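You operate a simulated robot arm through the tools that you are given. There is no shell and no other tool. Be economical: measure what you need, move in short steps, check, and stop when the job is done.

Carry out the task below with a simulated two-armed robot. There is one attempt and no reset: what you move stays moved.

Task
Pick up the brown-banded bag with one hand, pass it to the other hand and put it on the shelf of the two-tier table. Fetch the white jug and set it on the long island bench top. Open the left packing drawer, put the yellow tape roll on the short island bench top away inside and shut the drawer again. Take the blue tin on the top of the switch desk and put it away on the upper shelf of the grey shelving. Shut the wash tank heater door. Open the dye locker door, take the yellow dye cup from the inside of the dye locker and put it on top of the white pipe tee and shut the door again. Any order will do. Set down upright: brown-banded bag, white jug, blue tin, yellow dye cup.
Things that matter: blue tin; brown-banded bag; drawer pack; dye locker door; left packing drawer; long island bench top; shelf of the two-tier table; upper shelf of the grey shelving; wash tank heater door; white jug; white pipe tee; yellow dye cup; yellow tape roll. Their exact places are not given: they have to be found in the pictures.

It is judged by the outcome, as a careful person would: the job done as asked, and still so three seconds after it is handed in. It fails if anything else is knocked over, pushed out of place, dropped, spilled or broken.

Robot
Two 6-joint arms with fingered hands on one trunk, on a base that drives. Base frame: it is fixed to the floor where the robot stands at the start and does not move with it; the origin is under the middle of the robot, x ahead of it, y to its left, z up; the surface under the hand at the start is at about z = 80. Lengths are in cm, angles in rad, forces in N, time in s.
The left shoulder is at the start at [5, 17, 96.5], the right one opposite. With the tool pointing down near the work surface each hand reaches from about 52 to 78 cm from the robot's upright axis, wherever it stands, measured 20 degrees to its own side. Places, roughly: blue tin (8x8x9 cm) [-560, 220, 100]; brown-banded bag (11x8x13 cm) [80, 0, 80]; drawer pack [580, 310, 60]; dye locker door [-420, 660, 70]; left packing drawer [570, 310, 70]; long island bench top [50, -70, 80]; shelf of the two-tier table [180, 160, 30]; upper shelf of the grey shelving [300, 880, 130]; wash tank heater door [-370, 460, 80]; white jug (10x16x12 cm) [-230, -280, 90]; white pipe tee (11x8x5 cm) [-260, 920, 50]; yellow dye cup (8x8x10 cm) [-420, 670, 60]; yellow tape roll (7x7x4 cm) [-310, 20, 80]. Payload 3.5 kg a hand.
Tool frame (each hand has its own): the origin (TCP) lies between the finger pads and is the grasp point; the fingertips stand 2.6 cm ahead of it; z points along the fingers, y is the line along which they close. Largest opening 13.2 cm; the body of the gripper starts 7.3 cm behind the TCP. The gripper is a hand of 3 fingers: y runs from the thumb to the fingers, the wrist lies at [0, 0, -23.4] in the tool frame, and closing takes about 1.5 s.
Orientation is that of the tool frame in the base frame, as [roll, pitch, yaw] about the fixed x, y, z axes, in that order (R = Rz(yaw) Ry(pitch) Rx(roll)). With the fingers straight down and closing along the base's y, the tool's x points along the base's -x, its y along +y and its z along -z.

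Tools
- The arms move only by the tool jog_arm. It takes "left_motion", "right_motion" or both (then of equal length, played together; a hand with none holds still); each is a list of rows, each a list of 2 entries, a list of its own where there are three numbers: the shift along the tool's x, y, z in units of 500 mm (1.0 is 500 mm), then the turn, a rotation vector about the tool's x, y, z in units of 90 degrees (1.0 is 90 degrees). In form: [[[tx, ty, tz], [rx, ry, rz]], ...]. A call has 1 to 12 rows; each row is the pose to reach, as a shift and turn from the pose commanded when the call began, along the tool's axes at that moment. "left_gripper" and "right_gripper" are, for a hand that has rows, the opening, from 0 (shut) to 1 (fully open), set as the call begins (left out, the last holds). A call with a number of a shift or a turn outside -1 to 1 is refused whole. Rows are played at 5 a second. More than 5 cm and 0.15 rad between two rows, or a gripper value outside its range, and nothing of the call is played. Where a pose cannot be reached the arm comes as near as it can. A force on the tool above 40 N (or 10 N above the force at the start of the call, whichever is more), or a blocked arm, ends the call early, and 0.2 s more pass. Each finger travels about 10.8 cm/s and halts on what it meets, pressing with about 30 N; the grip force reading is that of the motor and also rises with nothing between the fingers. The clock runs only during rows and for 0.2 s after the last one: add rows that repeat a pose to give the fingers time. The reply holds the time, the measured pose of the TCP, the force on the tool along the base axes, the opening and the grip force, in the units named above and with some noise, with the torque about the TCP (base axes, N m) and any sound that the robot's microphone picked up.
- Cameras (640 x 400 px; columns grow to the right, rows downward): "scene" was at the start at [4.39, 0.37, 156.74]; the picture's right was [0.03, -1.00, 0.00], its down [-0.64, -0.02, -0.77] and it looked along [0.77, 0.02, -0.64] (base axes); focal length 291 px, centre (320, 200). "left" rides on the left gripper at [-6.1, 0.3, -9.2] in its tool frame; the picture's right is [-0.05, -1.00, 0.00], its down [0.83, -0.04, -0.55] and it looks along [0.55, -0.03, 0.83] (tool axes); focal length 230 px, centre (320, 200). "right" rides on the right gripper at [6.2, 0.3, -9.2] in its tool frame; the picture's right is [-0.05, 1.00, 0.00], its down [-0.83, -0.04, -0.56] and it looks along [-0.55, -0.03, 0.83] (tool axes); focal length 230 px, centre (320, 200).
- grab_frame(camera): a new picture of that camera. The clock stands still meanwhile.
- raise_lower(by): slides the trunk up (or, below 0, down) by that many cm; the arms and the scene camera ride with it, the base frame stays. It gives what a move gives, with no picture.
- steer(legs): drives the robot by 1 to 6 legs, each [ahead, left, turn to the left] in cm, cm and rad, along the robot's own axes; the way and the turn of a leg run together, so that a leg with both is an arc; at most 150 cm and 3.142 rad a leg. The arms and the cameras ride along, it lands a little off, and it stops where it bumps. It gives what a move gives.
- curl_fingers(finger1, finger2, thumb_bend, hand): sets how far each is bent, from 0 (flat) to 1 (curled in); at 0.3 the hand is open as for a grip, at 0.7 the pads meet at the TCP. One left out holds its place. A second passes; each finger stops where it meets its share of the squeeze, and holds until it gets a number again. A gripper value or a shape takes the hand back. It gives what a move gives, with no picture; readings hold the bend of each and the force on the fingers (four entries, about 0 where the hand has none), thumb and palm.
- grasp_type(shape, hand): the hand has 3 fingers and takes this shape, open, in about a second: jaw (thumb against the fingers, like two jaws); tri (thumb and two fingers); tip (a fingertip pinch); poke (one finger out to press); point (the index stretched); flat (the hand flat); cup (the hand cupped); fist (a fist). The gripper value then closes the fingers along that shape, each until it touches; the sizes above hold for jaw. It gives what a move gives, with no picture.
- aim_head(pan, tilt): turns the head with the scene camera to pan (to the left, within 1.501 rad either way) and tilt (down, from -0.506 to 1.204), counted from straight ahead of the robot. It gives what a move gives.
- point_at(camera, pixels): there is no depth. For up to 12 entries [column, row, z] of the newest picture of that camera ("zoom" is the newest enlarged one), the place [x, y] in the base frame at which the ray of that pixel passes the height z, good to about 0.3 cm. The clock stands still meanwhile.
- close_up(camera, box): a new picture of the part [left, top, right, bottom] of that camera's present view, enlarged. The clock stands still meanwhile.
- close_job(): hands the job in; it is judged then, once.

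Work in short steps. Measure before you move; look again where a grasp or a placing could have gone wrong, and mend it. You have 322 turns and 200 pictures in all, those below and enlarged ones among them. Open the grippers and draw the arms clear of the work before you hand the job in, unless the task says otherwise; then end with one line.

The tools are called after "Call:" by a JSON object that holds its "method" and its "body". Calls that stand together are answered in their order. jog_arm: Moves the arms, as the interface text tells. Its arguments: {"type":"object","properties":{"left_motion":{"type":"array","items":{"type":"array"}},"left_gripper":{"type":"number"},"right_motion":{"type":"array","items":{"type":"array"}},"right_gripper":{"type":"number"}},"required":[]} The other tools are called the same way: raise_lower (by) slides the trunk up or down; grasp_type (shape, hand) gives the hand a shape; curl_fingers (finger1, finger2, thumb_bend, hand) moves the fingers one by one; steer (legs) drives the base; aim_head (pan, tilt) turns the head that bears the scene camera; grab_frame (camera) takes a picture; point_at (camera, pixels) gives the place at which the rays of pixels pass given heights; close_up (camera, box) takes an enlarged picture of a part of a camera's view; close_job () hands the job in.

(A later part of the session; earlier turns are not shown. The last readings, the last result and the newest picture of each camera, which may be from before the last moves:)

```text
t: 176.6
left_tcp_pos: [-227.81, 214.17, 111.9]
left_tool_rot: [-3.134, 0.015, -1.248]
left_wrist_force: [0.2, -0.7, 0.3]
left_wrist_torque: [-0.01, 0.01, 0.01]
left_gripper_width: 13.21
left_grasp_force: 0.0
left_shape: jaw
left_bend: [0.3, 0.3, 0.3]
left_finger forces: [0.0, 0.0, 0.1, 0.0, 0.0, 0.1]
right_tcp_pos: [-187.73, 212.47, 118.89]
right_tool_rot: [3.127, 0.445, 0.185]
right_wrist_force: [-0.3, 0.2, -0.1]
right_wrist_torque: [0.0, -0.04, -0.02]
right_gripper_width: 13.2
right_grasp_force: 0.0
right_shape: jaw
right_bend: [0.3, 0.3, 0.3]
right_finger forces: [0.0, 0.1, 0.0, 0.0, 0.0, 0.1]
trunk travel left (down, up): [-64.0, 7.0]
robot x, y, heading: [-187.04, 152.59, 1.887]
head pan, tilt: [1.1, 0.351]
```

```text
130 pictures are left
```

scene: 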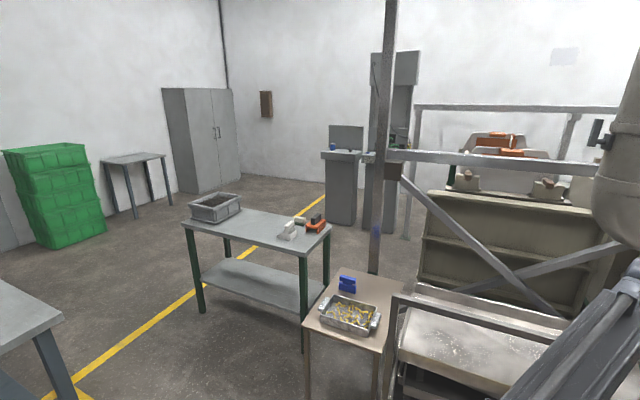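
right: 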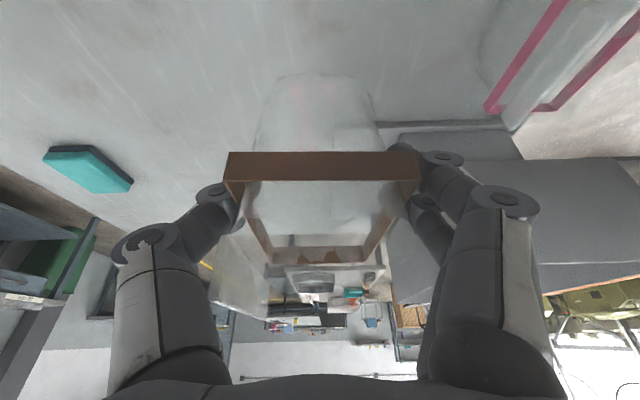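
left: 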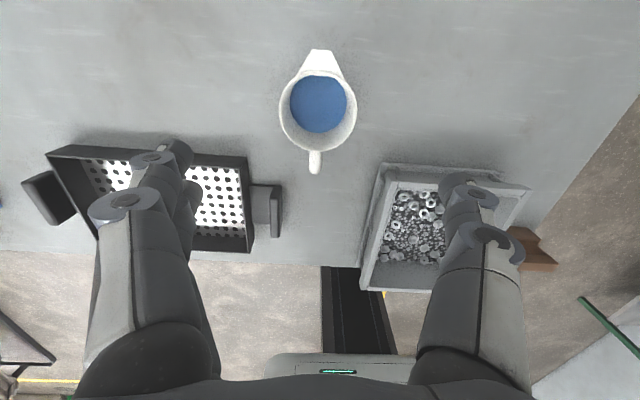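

The blue tin is visible on the switch desk at (333,146). I measure the floor points of the tables to plan a way there.

Call:
{"method": "point_at", "body": {"camera": "scene", "pixels": [[200, 313, 0], [304, 380, 0], [228, 262, 0], [325, 285, 0], [62, 325, 80], [327, 215, 0], [358, 226, 0], [392, 233, 0], [333, 151, 100], [135, 216, 0], [60, 245, 0], [240, 180, 0]]}}

Call:
{"method": "close_up", "body": {"camera": "scene", "box": [280, 90, 440, 250]}}

```text
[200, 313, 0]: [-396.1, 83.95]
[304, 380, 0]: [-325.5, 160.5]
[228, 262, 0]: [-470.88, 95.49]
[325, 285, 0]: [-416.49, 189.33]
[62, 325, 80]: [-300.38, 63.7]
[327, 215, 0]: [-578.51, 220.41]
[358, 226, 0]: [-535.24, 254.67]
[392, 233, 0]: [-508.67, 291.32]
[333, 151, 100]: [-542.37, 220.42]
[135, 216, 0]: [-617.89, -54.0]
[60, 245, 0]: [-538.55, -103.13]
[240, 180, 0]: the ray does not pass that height
```

```text
2.50 times, centred on (360, 170) of scene
```

zoom: 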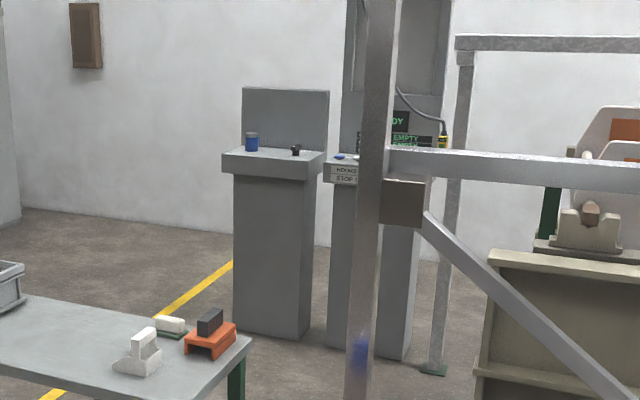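

The west area (switch desk, tank's far side) is best reached round the south end of the short bench. I turn to face west (heading 2.57) and drive the detour in legs.

Call:
{"method": "steer", "body": {"legs": [[0, 0, 0.683], [-110, 40, 0], [0, 130, 0], [0, 150, 0], [60, 0, 0]]}}

Call:
{"method": "aim_head", "body": {"pan": 0.0, "tilt": 0.35}}

Call:
{"method": "grab_frame", "body": {"camera": "scene"}}

```text
t: 200.0
left_tcp_pos: [-379.52, -124.28, 111.81]
left_tool_rot: [-3.134, 0.013, -0.595]
left_wrist_force: [0.3, -0.3, 1.0]
left_wrist_torque: [0.04, 0.03, -0.01]
left_gripper_width: 13.2
left_grasp_force: 0.0
left_shape: jaw
left_bend: [0.3, 0.3, 0.3]
left_finger forces: [0.1, 0.0, 0.1, 0.1, 0.0, 0.0]
right_tcp_pos: [-346.64, -101.35, 118.94]
right_tool_rot: [3.127, 0.444, 0.84]
right_wrist_force: [-0.9, 0.5, 0.0]
right_wrist_torque: [0.0, 0.02, 0.0]
right_gripper_width: 13.19
right_grasp_force: 0.1
right_shape: jaw
right_bend: [0.3, 0.3, 0.3]
right_finger forces: [0.0, 0.0, 0.0, 0.1, 0.1, 0.0]
trunk travel left (down, up): [-64.0, 7.0]
robot x, y, heading: [-309.45, -148.61, 2.542]
head pan, tilt: [1.1, 0.351]
stopped in leg 5: the robot was blocked; the commanded pose is now the measured one
```

```text
t: 201.3
left_tcp_pos: [-379.71, -124.15, 111.66]
left_tool_rot: [-3.134, 0.013, -0.595]
left_wrist_force: [-0.3, 1.2, -0.6]
left_wrist_torque: [0.02, 0.0, 0.0]
left_gripper_width: 13.18
left_grasp_force: 0.1
left_shape: jaw
left_bend: [0.3, 0.3, 0.3]
left_finger forces: [0.0, 0.0, 0.0, 0.0, 0.1, 0.0]
right_tcp_pos: [-346.83, -101.29, 118.9]
right_tool_rot: [3.125, 0.444, 0.839]
right_wrist_force: [0.5, -0.8, 0.0]
right_wrist_torque: [0.01, 0.01, -0.03]
right_gripper_width: 13.17
right_grasp_force: 0.0
right_shape: jaw
right_bend: [0.3, 0.3, 0.3]
right_finger forces: [0.1, 0.0, 0.0, 0.1, 0.1, 0.1]
trunk travel left (down, up): [-64.0, 7.0]
robot x, y, heading: [-309.04, -148.4, 2.543]
head pan, tilt: [0.0, 0.351]
```

```text
128 pictures are left
```

scene: 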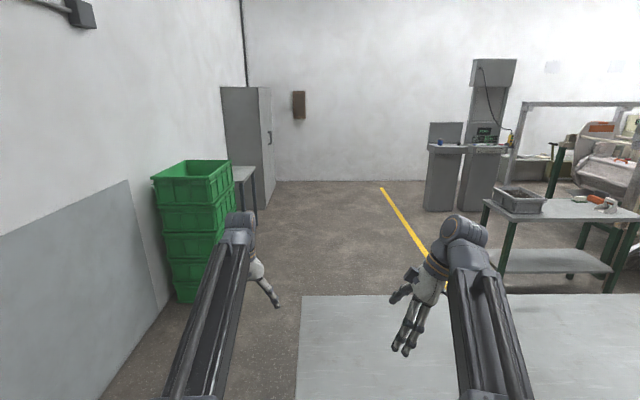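

I bumped against the short bench's end (its left edge is at column 300, dead ahead). I back off a little and measure the bench edge and the green crates.

Call:
{"method": "steer", "body": {"legs": [[-12, 0, 0]]}}

Call:
{"method": "aim_head", "body": {"pan": 0.0, "tilt": 0.6}}

Call:
{"method": "grab_frame", "body": {"camera": "scene"}}

```text
t: 202.6
left_tcp_pos: [-369.59, -131.04, 111.71]
left_tool_rot: [-3.135, 0.015, -0.595]
left_wrist_force: [0.7, -0.9, 0.4]
left_wrist_torque: [0.02, 0.02, -0.02]
left_gripper_width: 13.17
left_grasp_force: 0.1
left_shape: jaw
left_bend: [0.3, 0.3, 0.3]
left_finger forces: [0.0, 0.1, 0.0, 0.0, 0.0, 0.0]
right_tcp_pos: [-336.64, -108.2, 118.91]
right_tool_rot: [3.128, 0.447, 0.841]
right_wrist_force: [0.6, -0.4, 0.0]
right_wrist_torque: [0.03, 0.04, -0.04]
right_gripper_width: 13.18
right_grasp_force: 0.1
right_shape: jaw
right_bend: [0.3, 0.3, 0.3]
right_finger forces: [0.0, 0.0, 0.0, 0.0, 0.1, 0.0]
trunk travel left (down, up): [-64.0, 7.0]
robot x, y, heading: [-299.65, -155.27, 2.539]
head pan, tilt: [0.0, 0.351]
```

```text
t: 203.3
left_tcp_pos: [-369.67, -131.02, 111.79]
left_tool_rot: [-3.133, 0.013, -0.593]
left_wrist_force: [0.1, 0.4, -0.1]
left_wrist_torque: [-0.03, 0.05, 0.0]
left_gripper_width: 13.19
left_grasp_force: 0.0
left_shape: jaw
left_bend: [0.3, 0.3, 0.3]
left_finger forces: [0.1, 0.0, 0.1, 0.0, 0.0, 0.0]
right_tcp_pos: [-336.79, -108.04, 118.85]
right_tool_rot: [3.124, 0.445, 0.838]
right_wrist_force: [0.4, -0.4, 0.6]
right_wrist_torque: [0.03, -0.03, -0.01]
right_gripper_width: 13.17
right_grasp_force: 0.0
right_shape: jaw
right_bend: [0.3, 0.3, 0.3]
right_finger forces: [0.1, 0.0, 0.1, 0.0, 0.1, 0.0]
trunk travel left (down, up): [-64.0, 7.0]
robot x, y, heading: [-299.53, -155.45, 2.537]
head pan, tilt: [0.0, 0.6]
```

```text
127 pictures are left
```

scene: 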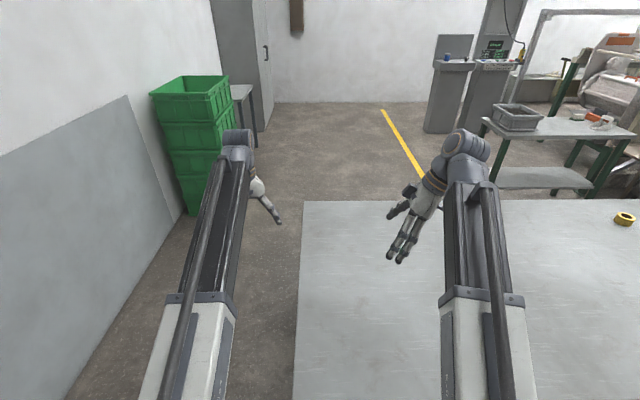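

Call:
{"method": "point_at", "body": {"camera": "scene", "pixels": [[303, 202, 80], [294, 398, 80], [625, 225, 80], [72, 395, 0], [190, 215, 0], [258, 147, 0], [243, 133, 80], [625, 215, 82], [430, 130, 0]]}}

```text
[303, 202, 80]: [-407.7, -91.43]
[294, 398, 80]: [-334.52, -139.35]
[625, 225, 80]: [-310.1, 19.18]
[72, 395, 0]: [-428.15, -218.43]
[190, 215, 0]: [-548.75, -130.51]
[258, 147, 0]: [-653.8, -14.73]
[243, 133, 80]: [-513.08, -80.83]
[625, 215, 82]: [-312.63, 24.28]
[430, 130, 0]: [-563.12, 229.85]
```

The bench's south end is at v≈-297 and the wall at -415; I shift left into the middle of that corridor and drive on west.

Call:
{"method": "steer", "body": {"legs": [[-10, 0, 0], [0, 62, 0], [140, 0, 0], [110, -50, 0], [80, -50, 0]]}}

Call:
{"method": "aim_head", "body": {"pan": -0.6, "tilt": 0.35}}

Call:
{"method": "grab_frame", "body": {"camera": "scene"}}

```text
t: 215.7
left_tcp_pos: [-517.01, -92.83, 111.7]
left_tool_rot: [-3.138, -0.015, -0.596]
left_wrist_force: [3.7, -2.5, 2.7]
left_wrist_torque: [-0.11, 0.02, 0.41]
left_gripper_width: 13.19
left_grasp_force: 0.0
left_shape: jaw
left_bend: [0.29, 0.3, 0.3]
left_finger forces: [5.4, 0.0, 0.1, 0.0, 0.0, 0.0]
right_tcp_pos: [-484.1, -70.02, 118.9]
right_tool_rot: [3.125, 0.446, 0.817]
right_wrist_force: [0.1, -0.1, 0.4]
right_wrist_torque: [-0.01, -0.02, -0.01]
right_gripper_width: 13.2
right_grasp_force: 0.1
right_shape: jaw
right_bend: [0.3, 0.3, 0.3]
right_finger forces: [0.0, 0.0, 0.0, 0.0, 0.0, 0.0]
trunk travel left (down, up): [-64.0, 7.0]
robot x, y, heading: [-447.98, -117.93, 2.52]
head pan, tilt: [0.0, 0.6]
stopped in leg 4: the force on the tool passed its limit at 73 N (the readings are from after the stop); the commanded pose is now the measured one
```

```text
t: 216.7
left_tcp_pos: [-516.93, -92.83, 111.65]
left_tool_rot: [-3.137, -0.015, -0.596]
left_wrist_force: [6.6, -5.2, 0.8]
left_wrist_torque: [-0.14, -0.02, 0.63]
left_gripper_width: 13.17
left_grasp_force: 0.1
left_shape: jaw
left_bend: [0.28, 0.3, 0.3]
left_finger forces: [7.8, 0.0, 0.0, 0.0, 0.0, 0.1]
right_tcp_pos: [-484.2, -69.94, 118.85]
right_tool_rot: [3.125, 0.446, 0.818]
right_wrist_force: [-0.5, -0.1, 0.6]
right_wrist_torque: [0.02, -0.01, 0.02]
right_gripper_width: 13.21
right_grasp_force: 0.1
right_shape: jaw
right_bend: [0.3, 0.3, 0.3]
right_finger forces: [0.0, 0.1, 0.1, 0.1, 0.1, 0.0]
trunk travel left (down, up): [-64.0, 7.0]
robot x, y, heading: [-448.01, -117.71, 2.52]
head pan, tilt: [-0.6, 0.351]
```

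```text
126 pictures are left
```

scene: 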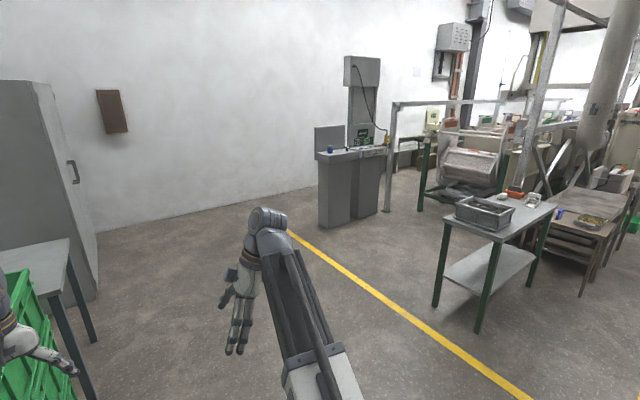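

The left hand touched the green crate stack. I back off straight away and look at the stack.

Call:
{"method": "steer", "body": {"legs": [[-15, -5, 0]]}}

Call:
{"method": "aim_head", "body": {"pan": 0.3, "tilt": 0.4}}

Call:
{"method": "grab_frame", "body": {"camera": "scene"}}

```text
t: 218.1
left_tcp_pos: [-501.92, -97.43, 111.68]
left_tool_rot: [-3.139, -0.016, -0.598]
left_wrist_force: [-0.4, 0.3, -0.3]
left_wrist_torque: [0.01, 0.01, -0.01]
left_gripper_width: 13.17
left_grasp_force: 0.2
left_shape: jaw
left_bend: [0.3, 0.3, 0.3]
left_finger forces: [0.1, 0.0, 0.0, 0.0, 0.0, 0.0]
right_tcp_pos: [-469.29, -74.57, 118.79]
right_tool_rot: [3.126, 0.445, 0.818]
right_wrist_force: [-0.5, 0.0, 0.8]
right_wrist_torque: [0.0, 0.01, -0.02]
right_gripper_width: 13.2
right_grasp_force: 0.1
right_shape: jaw
right_bend: [0.3, 0.3, 0.3]
right_finger forces: [0.0, 0.1, 0.0, 0.0, 0.0, 0.0]
trunk travel left (down, up): [-64.0, 7.0]
robot x, y, heading: [-432.68, -121.92, 2.524]
head pan, tilt: [-0.6, 0.351]
```

```text
t: 219.2
left_tcp_pos: [-501.94, -97.53, 111.46]
left_tool_rot: [-3.138, -0.016, -0.598]
left_wrist_force: [0.6, 0.0, 0.9]
left_wrist_torque: [-0.02, 0.0, 0.01]
left_gripper_width: 13.19
left_grasp_force: 0.0
left_shape: jaw
left_bend: [0.3, 0.3, 0.3]
left_finger forces: [0.1, 0.1, 0.1, 0.1, 0.0, 0.1]
right_tcp_pos: [-469.27, -74.57, 118.8]
right_tool_rot: [3.126, 0.445, 0.816]
right_wrist_force: [-0.3, 0.1, -0.5]
right_wrist_torque: [0.0, -0.04, -0.02]
right_gripper_width: 13.18
right_grasp_force: 0.1
right_shape: jaw
right_bend: [0.3, 0.3, 0.3]
right_finger forces: [0.1, 0.0, 0.0, 0.0, 0.0, 0.1]
trunk travel left (down, up): [-64.0, 7.0]
robot x, y, heading: [-433.26, -122.25, 2.521]
head pan, tilt: [0.3, 0.4]
```

```text
125 pictures are left
```

scene: 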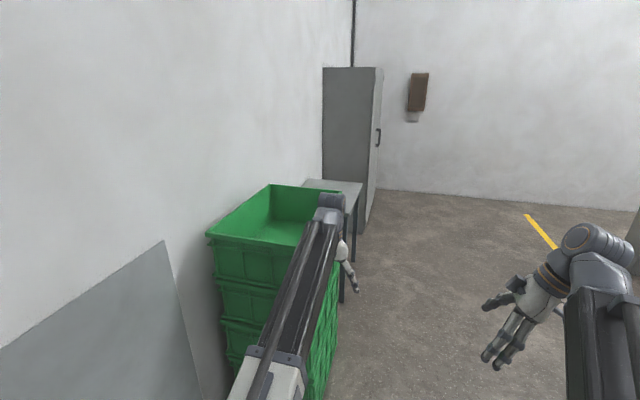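

The stack still stands aligned. I move right (north) away from it, then on ahead.

Call:
{"method": "steer", "body": {"legs": [[0, -70, 0], [100, 0, 0.03], [60, 0, 0]]}}

Call:
{"method": "aim_head", "body": {"pan": -0.7, "tilt": 0.4}}

Call:
{"method": "grab_frame", "body": {"camera": "scene"}}

```text
t: 221.4
left_tcp_pos: [-490.2, -74.1, 111.54]
left_tool_rot: [-3.137, -0.015, -0.694]
left_wrist_force: [-0.6, -0.3, 0.5]
left_wrist_torque: [0.05, -0.02, 0.03]
left_gripper_width: 13.18
left_grasp_force: 0.1
left_shape: jaw
left_bend: [0.3, 0.3, 0.3]
left_finger forces: [0.1, 0.1, 0.1, 0.0, 0.1, 0.1]
right_tcp_pos: [-455.2, -54.4, 118.78]
right_tool_rot: [3.125, 0.444, 0.717]
right_wrist_force: [-0.6, -0.5, 0.0]
right_wrist_torque: [0.06, -0.02, -0.03]
right_gripper_width: 13.19
right_grasp_force: 0.1
right_shape: jaw
right_bend: [0.3, 0.3, 0.3]
right_finger forces: [0.0, 0.0, 0.0, 0.0, 0.0, 0.0]
trunk travel left (down, up): [-64.0, 7.0]
robot x, y, heading: [-424.2, -105.65, 2.426]
head pan, tilt: [0.3, 0.4]
stopped in leg 1: the robot was blocked; the commanded pose is now the measured one
```

```text
t: 222.6
left_tcp_pos: [-490.09, -73.91, 111.53]
left_tool_rot: [-3.139, -0.016, -0.696]
left_wrist_force: [0.0, 0.1, 0.0]
left_wrist_torque: [0.03, 0.02, -0.03]
left_gripper_width: 13.21
left_grasp_force: 0.1
left_shape: jaw
left_bend: [0.3, 0.3, 0.3]
left_finger forces: [0.0, 0.1, 0.1, 0.0, 0.1, 0.0]
right_tcp_pos: [-455.12, -54.51, 118.79]
right_tool_rot: [3.127, 0.445, 0.717]
right_wrist_force: [0.3, 0.1, 0.0]
right_wrist_torque: [-0.01, -0.02, -0.03]
right_gripper_width: 13.18
right_grasp_force: 0.1
right_shape: jaw
right_bend: [0.3, 0.3, 0.3]
right_finger forces: [0.0, 0.0, 0.0, 0.0, 0.0, 0.0]
trunk travel left (down, up): [-64.0, 7.0]
robot x, y, heading: [-424.12, -106.08, 2.418]
head pan, tilt: [-0.7, 0.4]
```

```text
124 pictures are left
```

scene: 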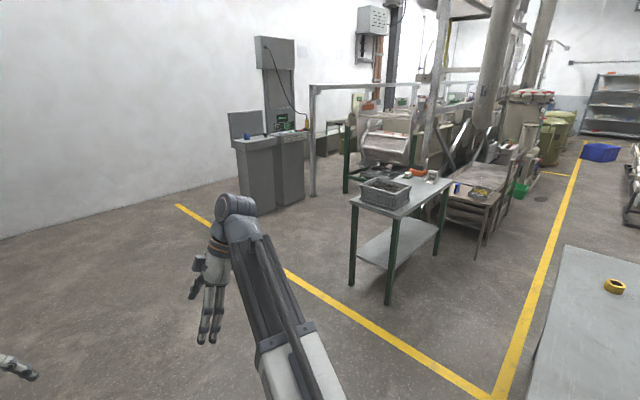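

Again the bench's corner held the base's rear. I slide left, go ahead, and only then turn north-west.

Call:
{"method": "steer", "body": {"legs": [[0, 10, 0], [110, 0, 0], [0, 0, -0.9]]}}

Call:
{"method": "aim_head", "body": {"pan": 0.0, "tilt": 0.4}}

Call:
{"method": "grab_frame", "body": {"camera": "scene"}}

```text
t: 231.3
left_tcp_pos: [-528.28, 31.99, 111.55]
left_tool_rot: [-3.139, -0.014, -1.608]
left_wrist_force: [0.1, 0.1, 0.0]
left_wrist_torque: [0.01, 0.02, -0.02]
left_gripper_width: 13.2
left_grasp_force: 0.1
left_shape: jaw
left_bend: [0.3, 0.3, 0.3]
left_finger forces: [0.1, 0.1, 0.0, 0.0, 0.0, 0.1]
right_tcp_pos: [-491.46, 16.22, 118.85]
right_tool_rot: [3.125, 0.444, -0.195]
right_wrist_force: [-0.4, 0.2, -0.1]
right_wrist_torque: [-0.03, 0.05, 0.01]
right_gripper_width: 13.19
right_grasp_force: 0.0
right_shape: jaw
right_bend: [0.3, 0.3, 0.3]
right_finger forces: [0.0, 0.1, 0.1, 0.0, 0.0, 0.0]
trunk travel left (down, up): [-64.0, 7.0]
robot x, y, heading: [-512.63, -39.89, 1.511]
head pan, tilt: [-0.7, 0.4]
```

```text
t: 232.4
left_tcp_pos: [-528.32, 31.96, 111.54]
left_tool_rot: [-3.14, -0.015, -1.609]
left_wrist_force: [0.0, 0.2, 0.2]
left_wrist_torque: [0.02, -0.02, 0.01]
left_gripper_width: 13.2
left_grasp_force: 0.1
left_shape: jaw
left_bend: [0.3, 0.3, 0.3]
left_finger forces: [0.0, 0.1, 0.1, 0.1, 0.0, 0.0]
right_tcp_pos: [-491.62, 16.35, 118.76]
right_tool_rot: [3.127, 0.446, -0.193]
right_wrist_force: [-0.3, 0.0, 0.7]
right_wrist_torque: [0.0, -0.02, 0.04]
right_gripper_width: 13.22
right_grasp_force: 0.1
right_shape: jaw
right_bend: [0.3, 0.3, 0.3]
right_finger forces: [0.1, 0.0, 0.1, 0.0, 0.0, 0.0]
trunk travel left (down, up): [-64.0, 7.0]
robot x, y, heading: [-512.66, -39.79, 1.504]
head pan, tilt: [0.0, 0.4]
```

```text
123 pictures are left
```

scene: 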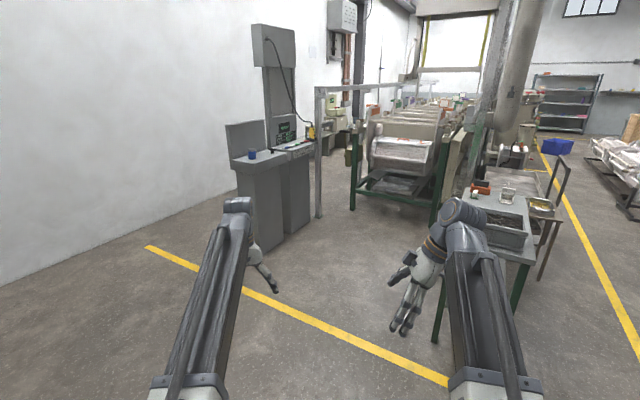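

I zoom on the region beyond the switch desk to find the heater door, locker and the passage.

Call:
{"method": "close_up", "body": {"camera": "scene", "box": [220, 60, 460, 230]}}

Call:
{"method": "point_at", "body": {"camera": "scene", "pixels": [[245, 248, 0], [310, 228, 0], [320, 216, 0], [355, 208, 0], [436, 222, 0], [436, 340, 0], [252, 152, 100], [10, 285, 0]]}}

```text
2.35 times, centred on (340, 145) of scene
```

zoom: 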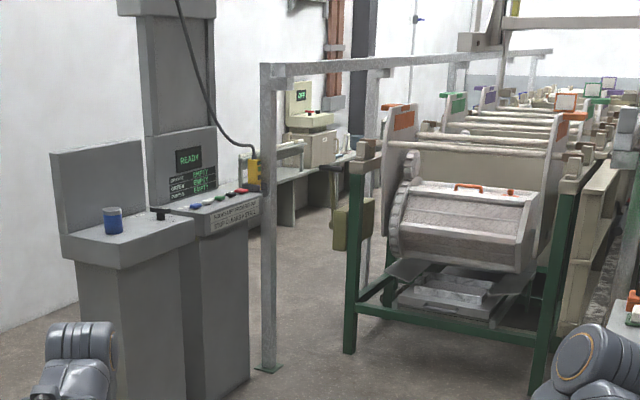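

```text
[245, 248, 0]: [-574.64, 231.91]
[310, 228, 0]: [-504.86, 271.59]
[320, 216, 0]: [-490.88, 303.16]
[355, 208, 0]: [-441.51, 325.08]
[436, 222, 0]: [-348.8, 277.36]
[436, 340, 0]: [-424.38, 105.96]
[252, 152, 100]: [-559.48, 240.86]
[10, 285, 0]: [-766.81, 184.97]
```

The tank line's west side is reached by a walkway between the switch desk and the wall. I face along the room's north axis (turn -0.5), then strafe left toward the wall side.

Call:
{"method": "steer", "body": {"legs": [[0, 0, -0.5], [30, 0, 0], [0, 140, 0], [0, 125, 0]]}}

Call:
{"method": "aim_head", "body": {"pan": 0.0, "tilt": 0.35}}

Call:
{"method": "grab_frame", "body": {"camera": "scene"}}

```text
t: 248.6
left_tcp_pos: [-704.18, 199.79, 111.66]
left_tool_rot: [-3.137, -0.015, -2.102]
left_wrist_force: [0.3, -1.1, 0.6]
left_wrist_torque: [0.02, 0.01, -0.01]
left_gripper_width: 13.21
left_grasp_force: 0.0
left_shape: jaw
left_bend: [0.3, 0.3, 0.3]
left_finger forces: [0.0, 0.0, 0.0, 0.0, 0.1, 0.0]
right_tcp_pos: [-679.3, 168.55, 118.86]
right_tool_rot: [3.126, 0.445, -0.687]
right_wrist_force: [0.1, -0.1, -0.5]
right_wrist_torque: [-0.02, -0.02, -0.03]
right_gripper_width: 13.2
right_grasp_force: 0.1
right_shape: jaw
right_bend: [0.3, 0.3, 0.3]
right_finger forces: [0.0, 0.0, 0.0, 0.0, 0.0, 0.1]
trunk travel left (down, up): [-64.0, 7.0]
robot x, y, heading: [-724.62, 129.34, 1.012]
head pan, tilt: [0.0, 0.4]
```

```text
t: 249.2
left_tcp_pos: [-704.29, 199.84, 111.5]
left_tool_rot: [-3.139, -0.015, -2.102]
left_wrist_force: [-0.5, 0.6, -0.6]
left_wrist_torque: [0.02, 0.02, 0.02]
left_gripper_width: 13.19
left_grasp_force: 0.1
left_shape: jaw
left_bend: [0.3, 0.3, 0.3]
left_finger forces: [0.0, 0.1, 0.0, 0.0, 0.0, 0.0]
right_tcp_pos: [-679.31, 168.54, 118.88]
right_tool_rot: [3.126, 0.446, -0.686]
right_wrist_force: [-0.6, 0.5, 0.4]
right_wrist_torque: [-0.01, 0.0, -0.02]
right_gripper_width: 13.19
right_grasp_force: 0.1
right_shape: jaw
right_bend: [0.3, 0.3, 0.3]
right_finger forces: [0.0, 0.1, 0.1, 0.0, 0.1, 0.1]
trunk travel left (down, up): [-64.0, 7.0]
robot x, y, heading: [-724.7, 128.83, 1.011]
head pan, tilt: [0.0, 0.351]
```

```text
121 pictures are left
```

scene: 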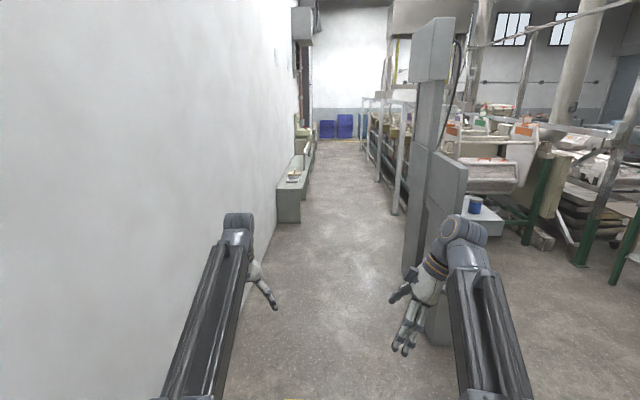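

The walkway is visible straight north. I measure its limits: the wall bench at (300,222), the desk's foot (405,278) and the tank posts.

Call:
{"method": "point_at", "body": {"camera": "scene", "pixels": [[300, 222, 0], [278, 224, 0], [405, 278, 0], [397, 214, 0], [376, 181, 0], [316, 158, 0], [190, 370, 0]]}}

Call:
{"method": "close_up", "body": {"camera": "scene", "box": [270, 90, 450, 230]}}

```text
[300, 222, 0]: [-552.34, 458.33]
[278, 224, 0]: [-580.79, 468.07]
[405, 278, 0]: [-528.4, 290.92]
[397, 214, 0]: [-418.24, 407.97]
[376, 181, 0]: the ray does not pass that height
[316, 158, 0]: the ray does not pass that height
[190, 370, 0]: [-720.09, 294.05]
```

```text
2.86 times, centred on (360, 160) of scene
```

zoom: 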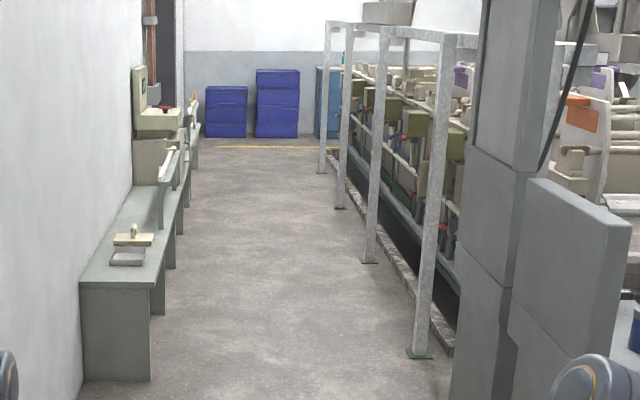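

The walkway is about 140 cm wide (u -711 to -572). I shift right 28 and drive 330 north, then look for the open heater door.

Call:
{"method": "steer", "body": {"legs": [[0, -28, 0], [110, 0, 0], [110, 0, 0], [100, 0, 0]]}}

Call:
{"method": "aim_head", "body": {"pan": -0.5, "tilt": 0.5}}

Call:
{"method": "grab_frame", "body": {"camera": "scene"}}

Call:
{"method": "aim_head", "body": {"pan": 0.3, "tilt": 0.4}}

Call:
{"method": "grab_frame", "body": {"camera": "scene"}}

```text
t: 266.3
left_tcp_pos: [-507.64, 452.07, 111.49]
left_tool_rot: [-3.14, -0.016, -2.13]
left_wrist_force: [0.0, -0.4, -0.1]
left_wrist_torque: [0.0, 0.0, 0.0]
left_gripper_width: 13.2
left_grasp_force: 0.1
left_shape: jaw
left_bend: [0.3, 0.3, 0.3]
left_finger forces: [0.1, 0.0, 0.1, 0.0, 0.0, 0.0]
right_tcp_pos: [-483.39, 420.15, 118.74]
right_tool_rot: [3.127, 0.445, -0.716]
right_wrist_force: [0.9, -0.1, -0.7]
right_wrist_torque: [-0.01, 0.0, 0.0]
right_gripper_width: 13.19
right_grasp_force: 0.1
right_shape: jaw
right_bend: [0.3, 0.3, 0.3]
right_finger forces: [0.0, 0.1, 0.0, 0.0, 0.0, 0.1]
trunk travel left (down, up): [-64.0, 7.0]
robot x, y, heading: [-529.86, 382.12, 0.984]
head pan, tilt: [0.0, 0.351]
```

```text
t: 267.2
left_tcp_pos: [-507.78, 451.96, 111.55]
left_tool_rot: [-3.14, -0.016, -2.13]
left_wrist_force: [-0.3, 0.8, -0.6]
left_wrist_torque: [0.0, 0.06, 0.03]
left_gripper_width: 13.22
left_grasp_force: 0.1
left_shape: jaw
left_bend: [0.3, 0.3, 0.3]
left_finger forces: [0.0, 0.0, 0.0, 0.0, 0.0, 0.1]
right_tcp_pos: [-483.58, 419.97, 118.8]
right_tool_rot: [3.127, 0.445, -0.715]
right_wrist_force: [0.0, 0.6, 0.6]
right_wrist_torque: [0.02, 0.0, -0.01]
right_gripper_width: 13.23
right_grasp_force: 0.1
right_shape: jaw
right_bend: [0.3, 0.3, 0.3]
right_finger forces: [0.1, 0.1, 0.1, 0.0, 0.0, 0.1]
trunk travel left (down, up): [-64.0, 7.0]
robot x, y, heading: [-529.93, 382.2, 0.989]
head pan, tilt: [-0.499, 0.499]
```

```text
119 pictures are left
```

scene: 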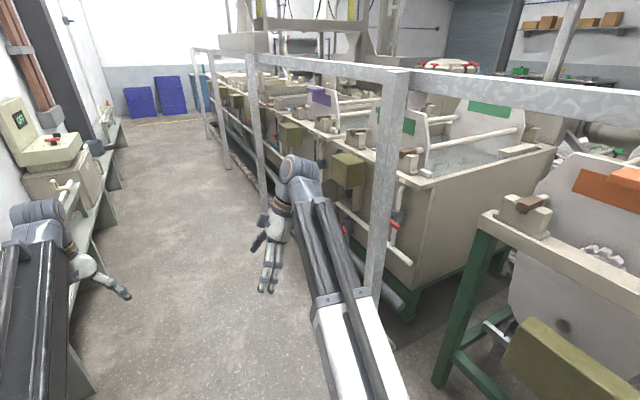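

```text
t: 268.3
left_tcp_pos: [-507.71, 452.0, 111.49]
left_tool_rot: [-3.138, -0.014, -2.129]
left_wrist_force: [0.4, 0.5, 0.2]
left_wrist_torque: [-0.04, -0.01, 0.03]
left_gripper_width: 13.22
left_grasp_force: 0.0
left_shape: jaw
left_bend: [0.3, 0.3, 0.3]
left_finger forces: [0.1, 0.1, 0.1, 0.0, 0.0, 0.1]
right_tcp_pos: [-483.53, 420.06, 118.78]
right_tool_rot: [3.127, 0.446, -0.715]
right_wrist_force: [-0.4, -0.3, 0.9]
right_wrist_torque: [-0.02, -0.01, 0.01]
right_gripper_width: 13.18
right_grasp_force: 0.1
right_shape: jaw
right_bend: [0.3, 0.3, 0.3]
right_finger forces: [0.1, 0.1, 0.1, 0.1, 0.0, 0.0]
trunk travel left (down, up): [-64.0, 7.0]
robot x, y, heading: [-529.88, 382.12, 0.986]
head pan, tilt: [0.3, 0.4]
```

```text
118 pictures are left
```

scene: 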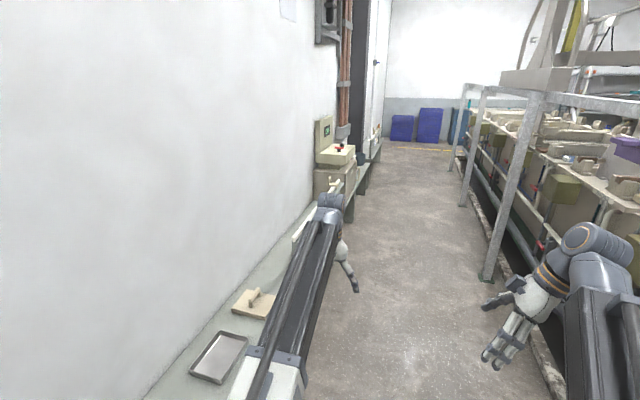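

By bearing, the heater is the olive box at about (348,168) in the right-hand view. I look at it closely.

Call:
{"method": "aim_head", "body": {"pan": -0.5, "tilt": 0.5}}

Call:
{"method": "close_up", "body": {"camera": "scene", "box": [260, 90, 460, 250]}}

```text
t: 269.5
left_tcp_pos: [-507.66, 451.95, 111.52]
left_tool_rot: [-3.141, -0.014, -2.129]
left_wrist_force: [-0.5, 0.6, -0.4]
left_wrist_torque: [-0.06, -0.02, -0.02]
left_gripper_width: 13.2
left_grasp_force: 0.0
left_shape: jaw
left_bend: [0.3, 0.3, 0.3]
left_finger forces: [0.1, 0.1, 0.1, 0.1, 0.1, 0.1]
right_tcp_pos: [-483.58, 419.99, 118.78]
right_tool_rot: [3.126, 0.445, -0.716]
right_wrist_force: [0.1, 0.0, -0.6]
right_wrist_torque: [-0.02, 0.0, 0.01]
right_gripper_width: 13.19
right_grasp_force: 0.1
right_shape: jaw
right_bend: [0.3, 0.3, 0.3]
right_finger forces: [0.1, 0.0, 0.0, 0.1, 0.1, 0.1]
trunk travel left (down, up): [-64.0, 7.0]
robot x, y, heading: [-530.23, 381.91, 0.984]
head pan, tilt: [-0.499, 0.499]
```

```text
2.50 times, centred on (360, 170) of scene
```

zoom: 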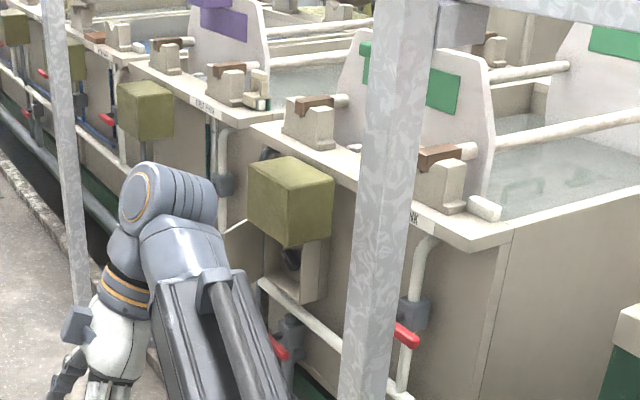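

The olive box at zoom (290,200) has an open compartment below; I drive 130 further and turn right to face it squarely.

Call:
{"method": "steer", "body": {"legs": [[130, 12, 0.0], [0, 0, -0.78], [0, 0, -0.77]]}}

Call:
{"method": "aim_head", "body": {"pan": 0.0, "tilt": 0.6}}

Call:
{"method": "grab_frame", "body": {"camera": "scene"}}

```text
t: 280.1
left_tcp_pos: [-398.48, 475.69, 111.57]
left_tool_rot: [-3.139, -0.015, 2.606]
left_wrist_force: [1.2, 0.0, 0.2]
left_wrist_torque: [0.03, -0.03, -0.06]
left_gripper_width: 13.2
left_grasp_force: 0.1
left_shape: jaw
left_bend: [0.3, 0.3, 0.3]
left_finger forces: [0.0, 0.0, 0.0, 0.0, 0.0, 0.0]
right_tcp_pos: [-429.88, 450.98, 118.82]
right_tool_rot: [3.126, 0.446, -2.265]
right_wrist_force: [-0.4, 0.4, -0.5]
right_wrist_torque: [0.02, 0.01, -0.02]
right_gripper_width: 13.22
right_grasp_force: 0.0
right_shape: jaw
right_bend: [0.3, 0.3, 0.3]
right_finger forces: [0.0, 0.0, 0.0, 0.0, 0.0, 0.1]
trunk travel left (down, up): [-64.0, 7.0]
robot x, y, heading: [-468.93, 496.61, -0.567]
head pan, tilt: [-0.499, 0.499]
```

```text
t: 281.0
left_tcp_pos: [-398.47, 475.68, 111.58]
left_tool_rot: [-3.139, -0.017, 2.605]
left_wrist_force: [-0.1, 0.0, -0.1]
left_wrist_torque: [0.0, -0.01, 0.03]
left_gripper_width: 13.2
left_grasp_force: 0.1
left_shape: jaw
left_bend: [0.3, 0.3, 0.3]
left_finger forces: [0.1, 0.0, 0.0, 0.0, 0.1, 0.1]
right_tcp_pos: [-429.84, 450.83, 118.74]
right_tool_rot: [3.127, 0.445, -2.265]
right_wrist_force: [0.0, 0.1, -0.2]
right_wrist_torque: [-0.01, 0.01, -0.03]
right_gripper_width: 13.19
right_grasp_force: 0.1
right_shape: jaw
right_bend: [0.3, 0.3, 0.3]
right_finger forces: [0.0, 0.0, 0.1, 0.0, 0.0, 0.1]
trunk travel left (down, up): [-64.0, 7.0]
robot x, y, heading: [-468.64, 496.61, -0.564]
head pan, tilt: [0.0, 0.6]
```

```text
116 pictures are left
```

scene: 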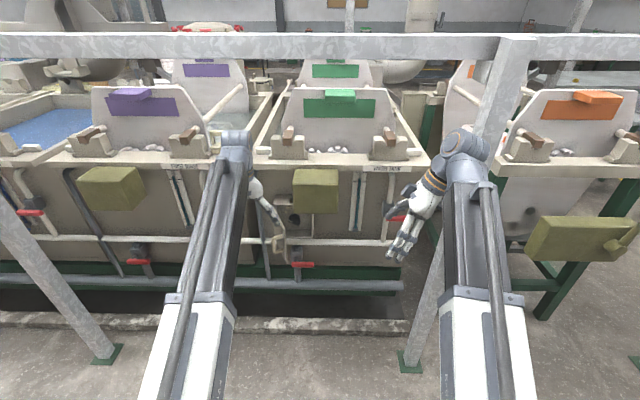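

Call:
{"method": "close_up", "body": {"camera": "scene", "box": [240, 145, 380, 265]}}

Call:
{"method": "aim_head", "body": {"pan": 0.0, "tilt": 0.6}}

```text
3.33 times, centred on (310, 205) of scene
```

zoom: 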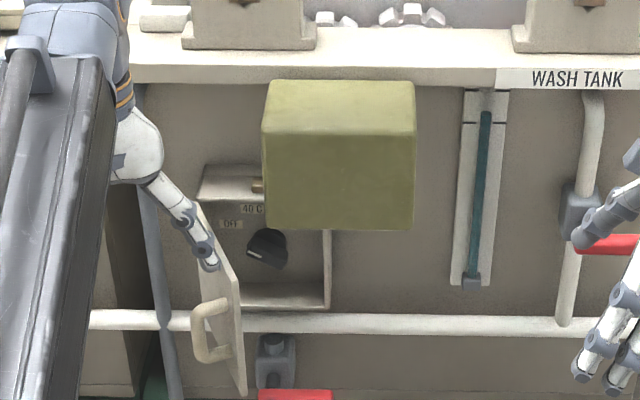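

```text
t: 281.6
left_tcp_pos: [-398.43, 475.68, 111.59]
left_tool_rot: [-3.14, -0.014, 2.606]
left_wrist_force: [0.3, -0.3, -0.3]
left_wrist_torque: [-0.04, 0.04, 0.01]
left_gripper_width: 13.19
left_grasp_force: 0.0
left_shape: jaw
left_bend: [0.3, 0.3, 0.3]
left_finger forces: [0.0, 0.1, 0.1, 0.1, 0.1, 0.1]
right_tcp_pos: [-429.76, 450.94, 118.7]
right_tool_rot: [3.126, 0.444, -2.267]
right_wrist_force: [1.1, 0.0, 0.3]
right_wrist_torque: [0.01, -0.07, -0.02]
right_gripper_width: 13.19
right_grasp_force: 0.0
right_shape: jaw
right_bend: [0.3, 0.3, 0.3]
right_finger forces: [0.0, 0.0, 0.0, 0.0, 0.0, 0.0]
trunk travel left (down, up): [-64.0, 7.0]
robot x, y, heading: [-468.69, 496.79, -0.56]
head pan, tilt: [0.0, 0.6]
```

The heater box at zoom (265,240) is open: its door is hinged on the left edge, standing out toward me, with a U-handle on its outer (left) face. I compute positions for several candidate heights.

Call:
{"method": "point_at", "body": {"camera": "zoom", "pixels": [[200, 203, 88], [200, 203, 90], [330, 310, 72], [330, 310, 74], [240, 310, 72], [240, 310, 74], [238, 275, 88], [246, 395, 72], [330, 228, 88], [246, 395, 70], [238, 275, 90], [212, 330, 80]]}}

Call:
{"method": "grab_frame", "body": {"camera": "left"}}

```text
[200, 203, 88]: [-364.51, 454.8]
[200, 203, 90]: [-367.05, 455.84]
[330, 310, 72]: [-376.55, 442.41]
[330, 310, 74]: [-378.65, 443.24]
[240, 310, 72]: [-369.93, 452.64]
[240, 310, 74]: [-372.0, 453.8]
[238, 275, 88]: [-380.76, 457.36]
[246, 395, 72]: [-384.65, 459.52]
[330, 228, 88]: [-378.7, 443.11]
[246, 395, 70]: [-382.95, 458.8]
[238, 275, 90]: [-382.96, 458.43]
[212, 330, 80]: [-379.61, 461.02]
```

```text
114 pictures are left
```

left: 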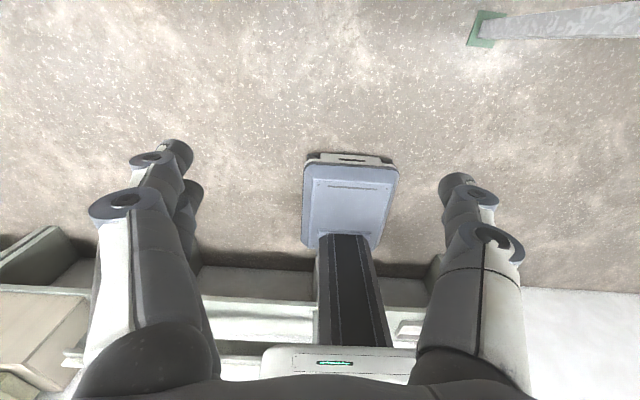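

Geometry in the robot frame: hinge at F≈107, L≈19.5; free edge at F≈93, L≈13.4; door z 71–89, about 66° open. I lower the trunk 30 and point the closed left hand forward to push it shut from its outer side.

Call:
{"method": "raise_lower", "body": {"by": -30}}

Call:
{"method": "jog_arm", "body": {"left_motion": [[[-0.02, 0.008, 0.0], [0, -0.091, 0]], [[-0.04, 0.016, 0.0], [0, -0.182, 0]], [[-0.06, 0.024, 0.0], [0, -0.273, 0]], [[-0.09, 0.032, 0.01], [0, -0.364, 0]], [[-0.12, 0.04, 0.02], [0, -0.455, 0]], [[-0.15, 0.048, 0.03], [0, -0.546, 0]], [[-0.18, 0.056, 0.05], [0, -0.637, 0]], [[-0.21, 0.064, 0.07], [0, -0.728, 0]], [[-0.24, 0.072, 0.09], [0, -0.819, 0]], [[-0.26, 0.08, 0.1], [0, -0.91, 0]], [[-0.288, 0.08, 0.112], [0, -1.0, 0]], [[-0.288, 0.08, 0.112], [0, -1.0, 0]]], "left_gripper": 0}}

Call:
{"method": "grab_frame", "body": {"camera": "left"}}

Call:
{"method": "grab_frame", "body": {"camera": "scene"}}

```text
t: 284.6
left_tcp_pos: [-398.44, 475.73, 81.56]
left_tool_rot: [-3.141, -0.016, 2.607]
left_wrist_force: [0.1, -0.3, -0.3]
left_wrist_torque: [0.04, 0.01, 0.01]
left_gripper_width: 13.23
left_grasp_force: 0.1
left_shape: jaw
left_bend: [0.3, 0.3, 0.3]
left_finger forces: [0.0, 0.1, 0.0, 0.0, 0.0, 0.0]
right_tcp_pos: [-429.87, 450.92, 88.92]
right_tool_rot: [3.127, 0.446, -2.265]
right_wrist_force: [0.3, -0.5, -0.9]
right_wrist_torque: [-0.02, -0.03, 0.0]
right_gripper_width: 13.19
right_grasp_force: 0.2
right_shape: jaw
right_bend: [0.3, 0.3, 0.3]
right_finger forces: [0.0, 0.1, 0.0, 0.0, 0.0, 0.0]
trunk travel left (down, up): [-34.0, 37.0]
robot x, y, heading: [-468.71, 496.87, -0.563]
head pan, tilt: [0.0, 0.6]
```

```text
t: 287.2
left_tcp_pos: [-384.59, 471.56, 75.76]
left_tool_rot: [3.133, 1.517, 2.574]
left_wrist_force: [0.0, 0.4, 0.3]
left_wrist_torque: [0.02, 0.02, -0.02]
left_gripper_width: 0.02
left_grasp_force: 30.0
left_shape: jaw
left_bend: [0.67, 0.67, 0.67]
left_finger forces: [0.0, 0.0, 0.0, 0.1, 0.0, 0.0]
left hand out of reach, approached as far as the arm can: row 11, 12
right_tcp_pos: [-429.89, 450.87, 88.79]
right_tool_rot: [3.125, 0.446, -2.265]
right_wrist_force: [0.0, 0.1, 0.0]
right_wrist_torque: [-0.01, -0.03, 0.0]
right_gripper_width: 13.18
right_grasp_force: 0.0
right_shape: jaw
right_bend: [0.3, 0.3, 0.3]
right_finger forces: [0.1, 0.0, 0.0, 0.1, 0.0, 0.0]
trunk travel left (down, up): [-34.0, 37.0]
robot x, y, heading: [-469.0, 496.53, -0.564]
head pan, tilt: [0.0, 0.6]
```

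```text
113 pictures are left
```

left: 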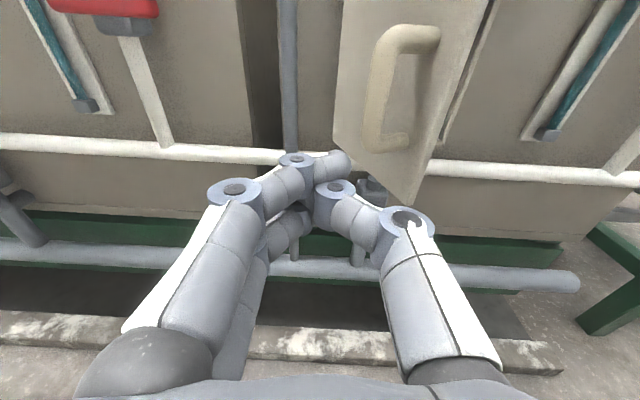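

```text
112 pictures are left
```

scene: 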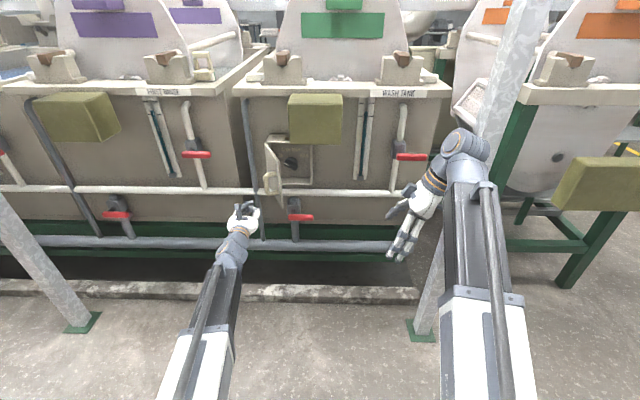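

The left view shows the door's outer face and handle ahead-right of my fingertips, which stand left of it. I drive 16 cm ahead and raise the hand 2 cm.

Call:
{"method": "steer", "body": {"legs": [[15, 1, 0]]}}

Call:
{"method": "jog_arm", "body": {"left_motion": [[[-0.04, 0, 0], [0, 0, 0]], [[-0.05, 0, 0], [0, 0, 0]]]}}

Call:
{"method": "grab_frame", "body": {"camera": "left"}}

Call:
{"method": "close_up", "body": {"camera": "scene", "box": [180, 80, 380, 240]}}

```text
t: 288.6
left_tcp_pos: [-371.65, 464.82, 75.73]
left_tool_rot: [-3.047, 1.52, 2.678]
left_wrist_force: [0.0, -0.2, 0.5]
left_wrist_torque: [0.02, 0.03, -0.01]
left_gripper_width: 0.0
left_grasp_force: 30.2
left_shape: jaw
left_bend: [0.67, 0.67, 0.67]
left_finger forces: [0.0, 0.0, 0.0, 0.0, 0.1, 0.1]
right_tcp_pos: [-416.87, 443.93, 88.69]
right_tool_rot: [3.126, 0.444, -2.264]
right_wrist_force: [0.1, 0.3, 0.2]
right_wrist_torque: [-0.01, 0.02, 0.0]
right_gripper_width: 13.19
right_grasp_force: 0.0
right_shape: jaw
right_bend: [0.3, 0.3, 0.3]
right_finger forces: [0.0, 0.1, 0.1, 0.0, 0.0, 0.0]
trunk travel left (down, up): [-34.0, 37.0]
robot x, y, heading: [-455.61, 489.68, -0.556]
head pan, tilt: [0.0, 0.6]
```

```text
t: 289.1
left_tcp_pos: [-371.54, 464.8, 78.31]
left_tool_rot: [-3.055, 1.519, 2.669]
left_wrist_force: [0.2, -0.4, -0.3]
left_wrist_torque: [0.01, -0.01, 0.01]
left_gripper_width: 0.02
left_grasp_force: 30.2
left_shape: jaw
left_bend: [0.67, 0.67, 0.67]
left_finger forces: [0.0, 0.0, 0.0, 0.1, 0.0, 0.1]
right_tcp_pos: [-416.77, 444.01, 88.84]
right_tool_rot: [3.125, 0.444, -2.263]
right_wrist_force: [0.0, -1.2, -0.6]
right_wrist_torque: [0.02, 0.02, 0.01]
right_gripper_width: 13.18
right_grasp_force: 0.0
right_shape: jaw
right_bend: [0.3, 0.3, 0.3]
right_finger forces: [0.0, 0.0, 0.0, 0.1, 0.0, 0.0]
trunk travel left (down, up): [-34.0, 37.0]
robot x, y, heading: [-456.09, 489.54, -0.558]
head pan, tilt: [0.0, 0.6]
```

```text
111 pictures are left
```

left: 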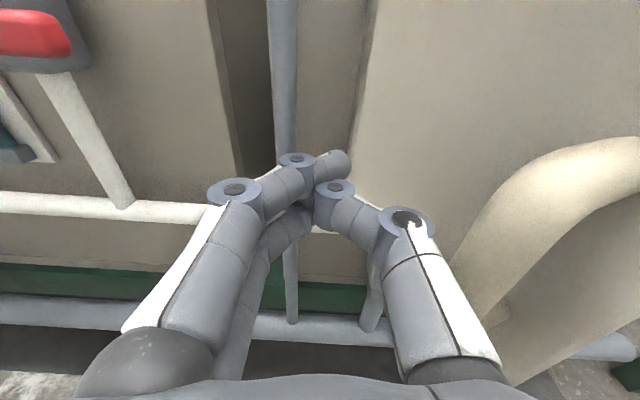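

```text
2.50 times, centred on (280, 160) of scene
```

zoom: 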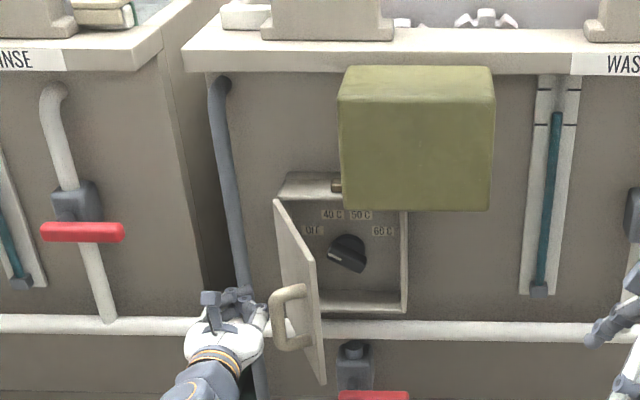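

The close-up shows the hand just left of the door and handle. I sweep right, then forward, watching the force.

Call:
{"method": "jog_arm", "body": {"left_motion": [[[0, -0.05, 0], [0, 0, 0]], [[0, -0.1, 0], [0, 0, 0]], [[0, -0.15, 0], [0, 0, 0]], [[0, -0.19, 0.0], [0, 0, 0]], [[0, -0.23, 0.0], [0, 0, 0]], [[0, -0.26, 0.0], [0, 0, 0]]]}}

Call:
{"method": "close_up", "body": {"camera": "scene", "box": [180, 80, 380, 240]}}

```text
t: 290.6
left_tcp_pos: [-376.44, 456.11, 79.3]
left_tool_rot: [-3.029, 1.505, 2.65]
left_wrist_force: [-0.2, -0.3, 0.2]
left_wrist_torque: [-0.03, 0.02, -0.03]
left_gripper_width: 0.01
left_grasp_force: 29.8
left_shape: jaw
left_bend: [0.67, 0.67, 0.67]
left_finger forces: [0.1, 0.0, 0.0, 0.0, 0.1, 0.0]
left hand out of reach, approached as far as the arm can: row 3, 4, 5, 6
right_tcp_pos: [-416.78, 444.08, 88.78]
right_tool_rot: [3.126, 0.446, -2.265]
right_wrist_force: [-0.8, 0.0, -0.2]
right_wrist_torque: [-0.02, -0.02, 0.01]
right_gripper_width: 13.2
right_grasp_force: 0.1
right_shape: jaw
right_bend: [0.3, 0.3, 0.3]
right_finger forces: [0.1, 0.1, 0.0, 0.0, 0.0, 0.1]
trunk travel left (down, up): [-34.0, 37.0]
robot x, y, heading: [-456.5, 489.2, -0.563]
head pan, tilt: [0.0, 0.6]
```

```text
2.50 times, centred on (280, 160) of scene
```

zoom: 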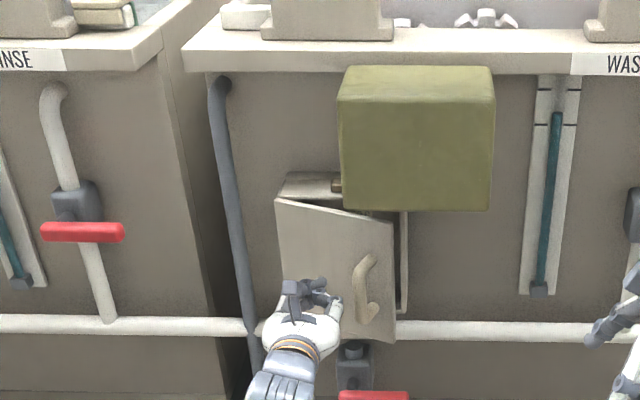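

The door is nearly shut (about 20° left). I strafe right 6 cm and push ahead gently with the base.

Call:
{"method": "steer", "body": {"legs": [[0, -6, 0], [3, 0, 0]]}}

Call:
{"method": "close_up", "body": {"camera": "scene", "box": [180, 80, 380, 240]}}

```text
t: 291.9
left_tcp_pos: [-377.31, 449.49, 79.37]
left_tool_rot: [-3.027, 1.505, 2.656]
left_wrist_force: [0.2, -0.1, -0.2]
left_wrist_torque: [-0.01, -0.04, 0.02]
left_gripper_width: 0.0
left_grasp_force: 30.1
left_shape: jaw
left_bend: [0.66, 0.66, 0.67]
left_finger forces: [0.1, 0.0, 0.0, 0.0, 0.2, 0.0]
right_tcp_pos: [-417.59, 437.25, 88.94]
right_tool_rot: [3.125, 0.446, -2.263]
right_wrist_force: [-0.1, -0.3, 1.2]
right_wrist_torque: [0.0, -0.01, -0.02]
right_gripper_width: 13.16
right_grasp_force: 0.1
right_shape: jaw
right_bend: [0.3, 0.3, 0.3]
right_finger forces: [0.0, 0.1, 0.1, 0.0, 0.1, 0.0]
trunk travel left (down, up): [-34.0, 37.0]
robot x, y, heading: [-456.57, 483.13, -0.562]
head pan, tilt: [0.0, 0.6]
```

```text
2.50 times, centred on (280, 160) of scene
```

zoom: 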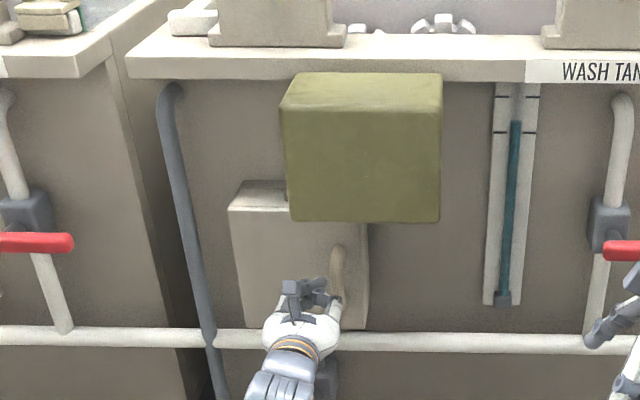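

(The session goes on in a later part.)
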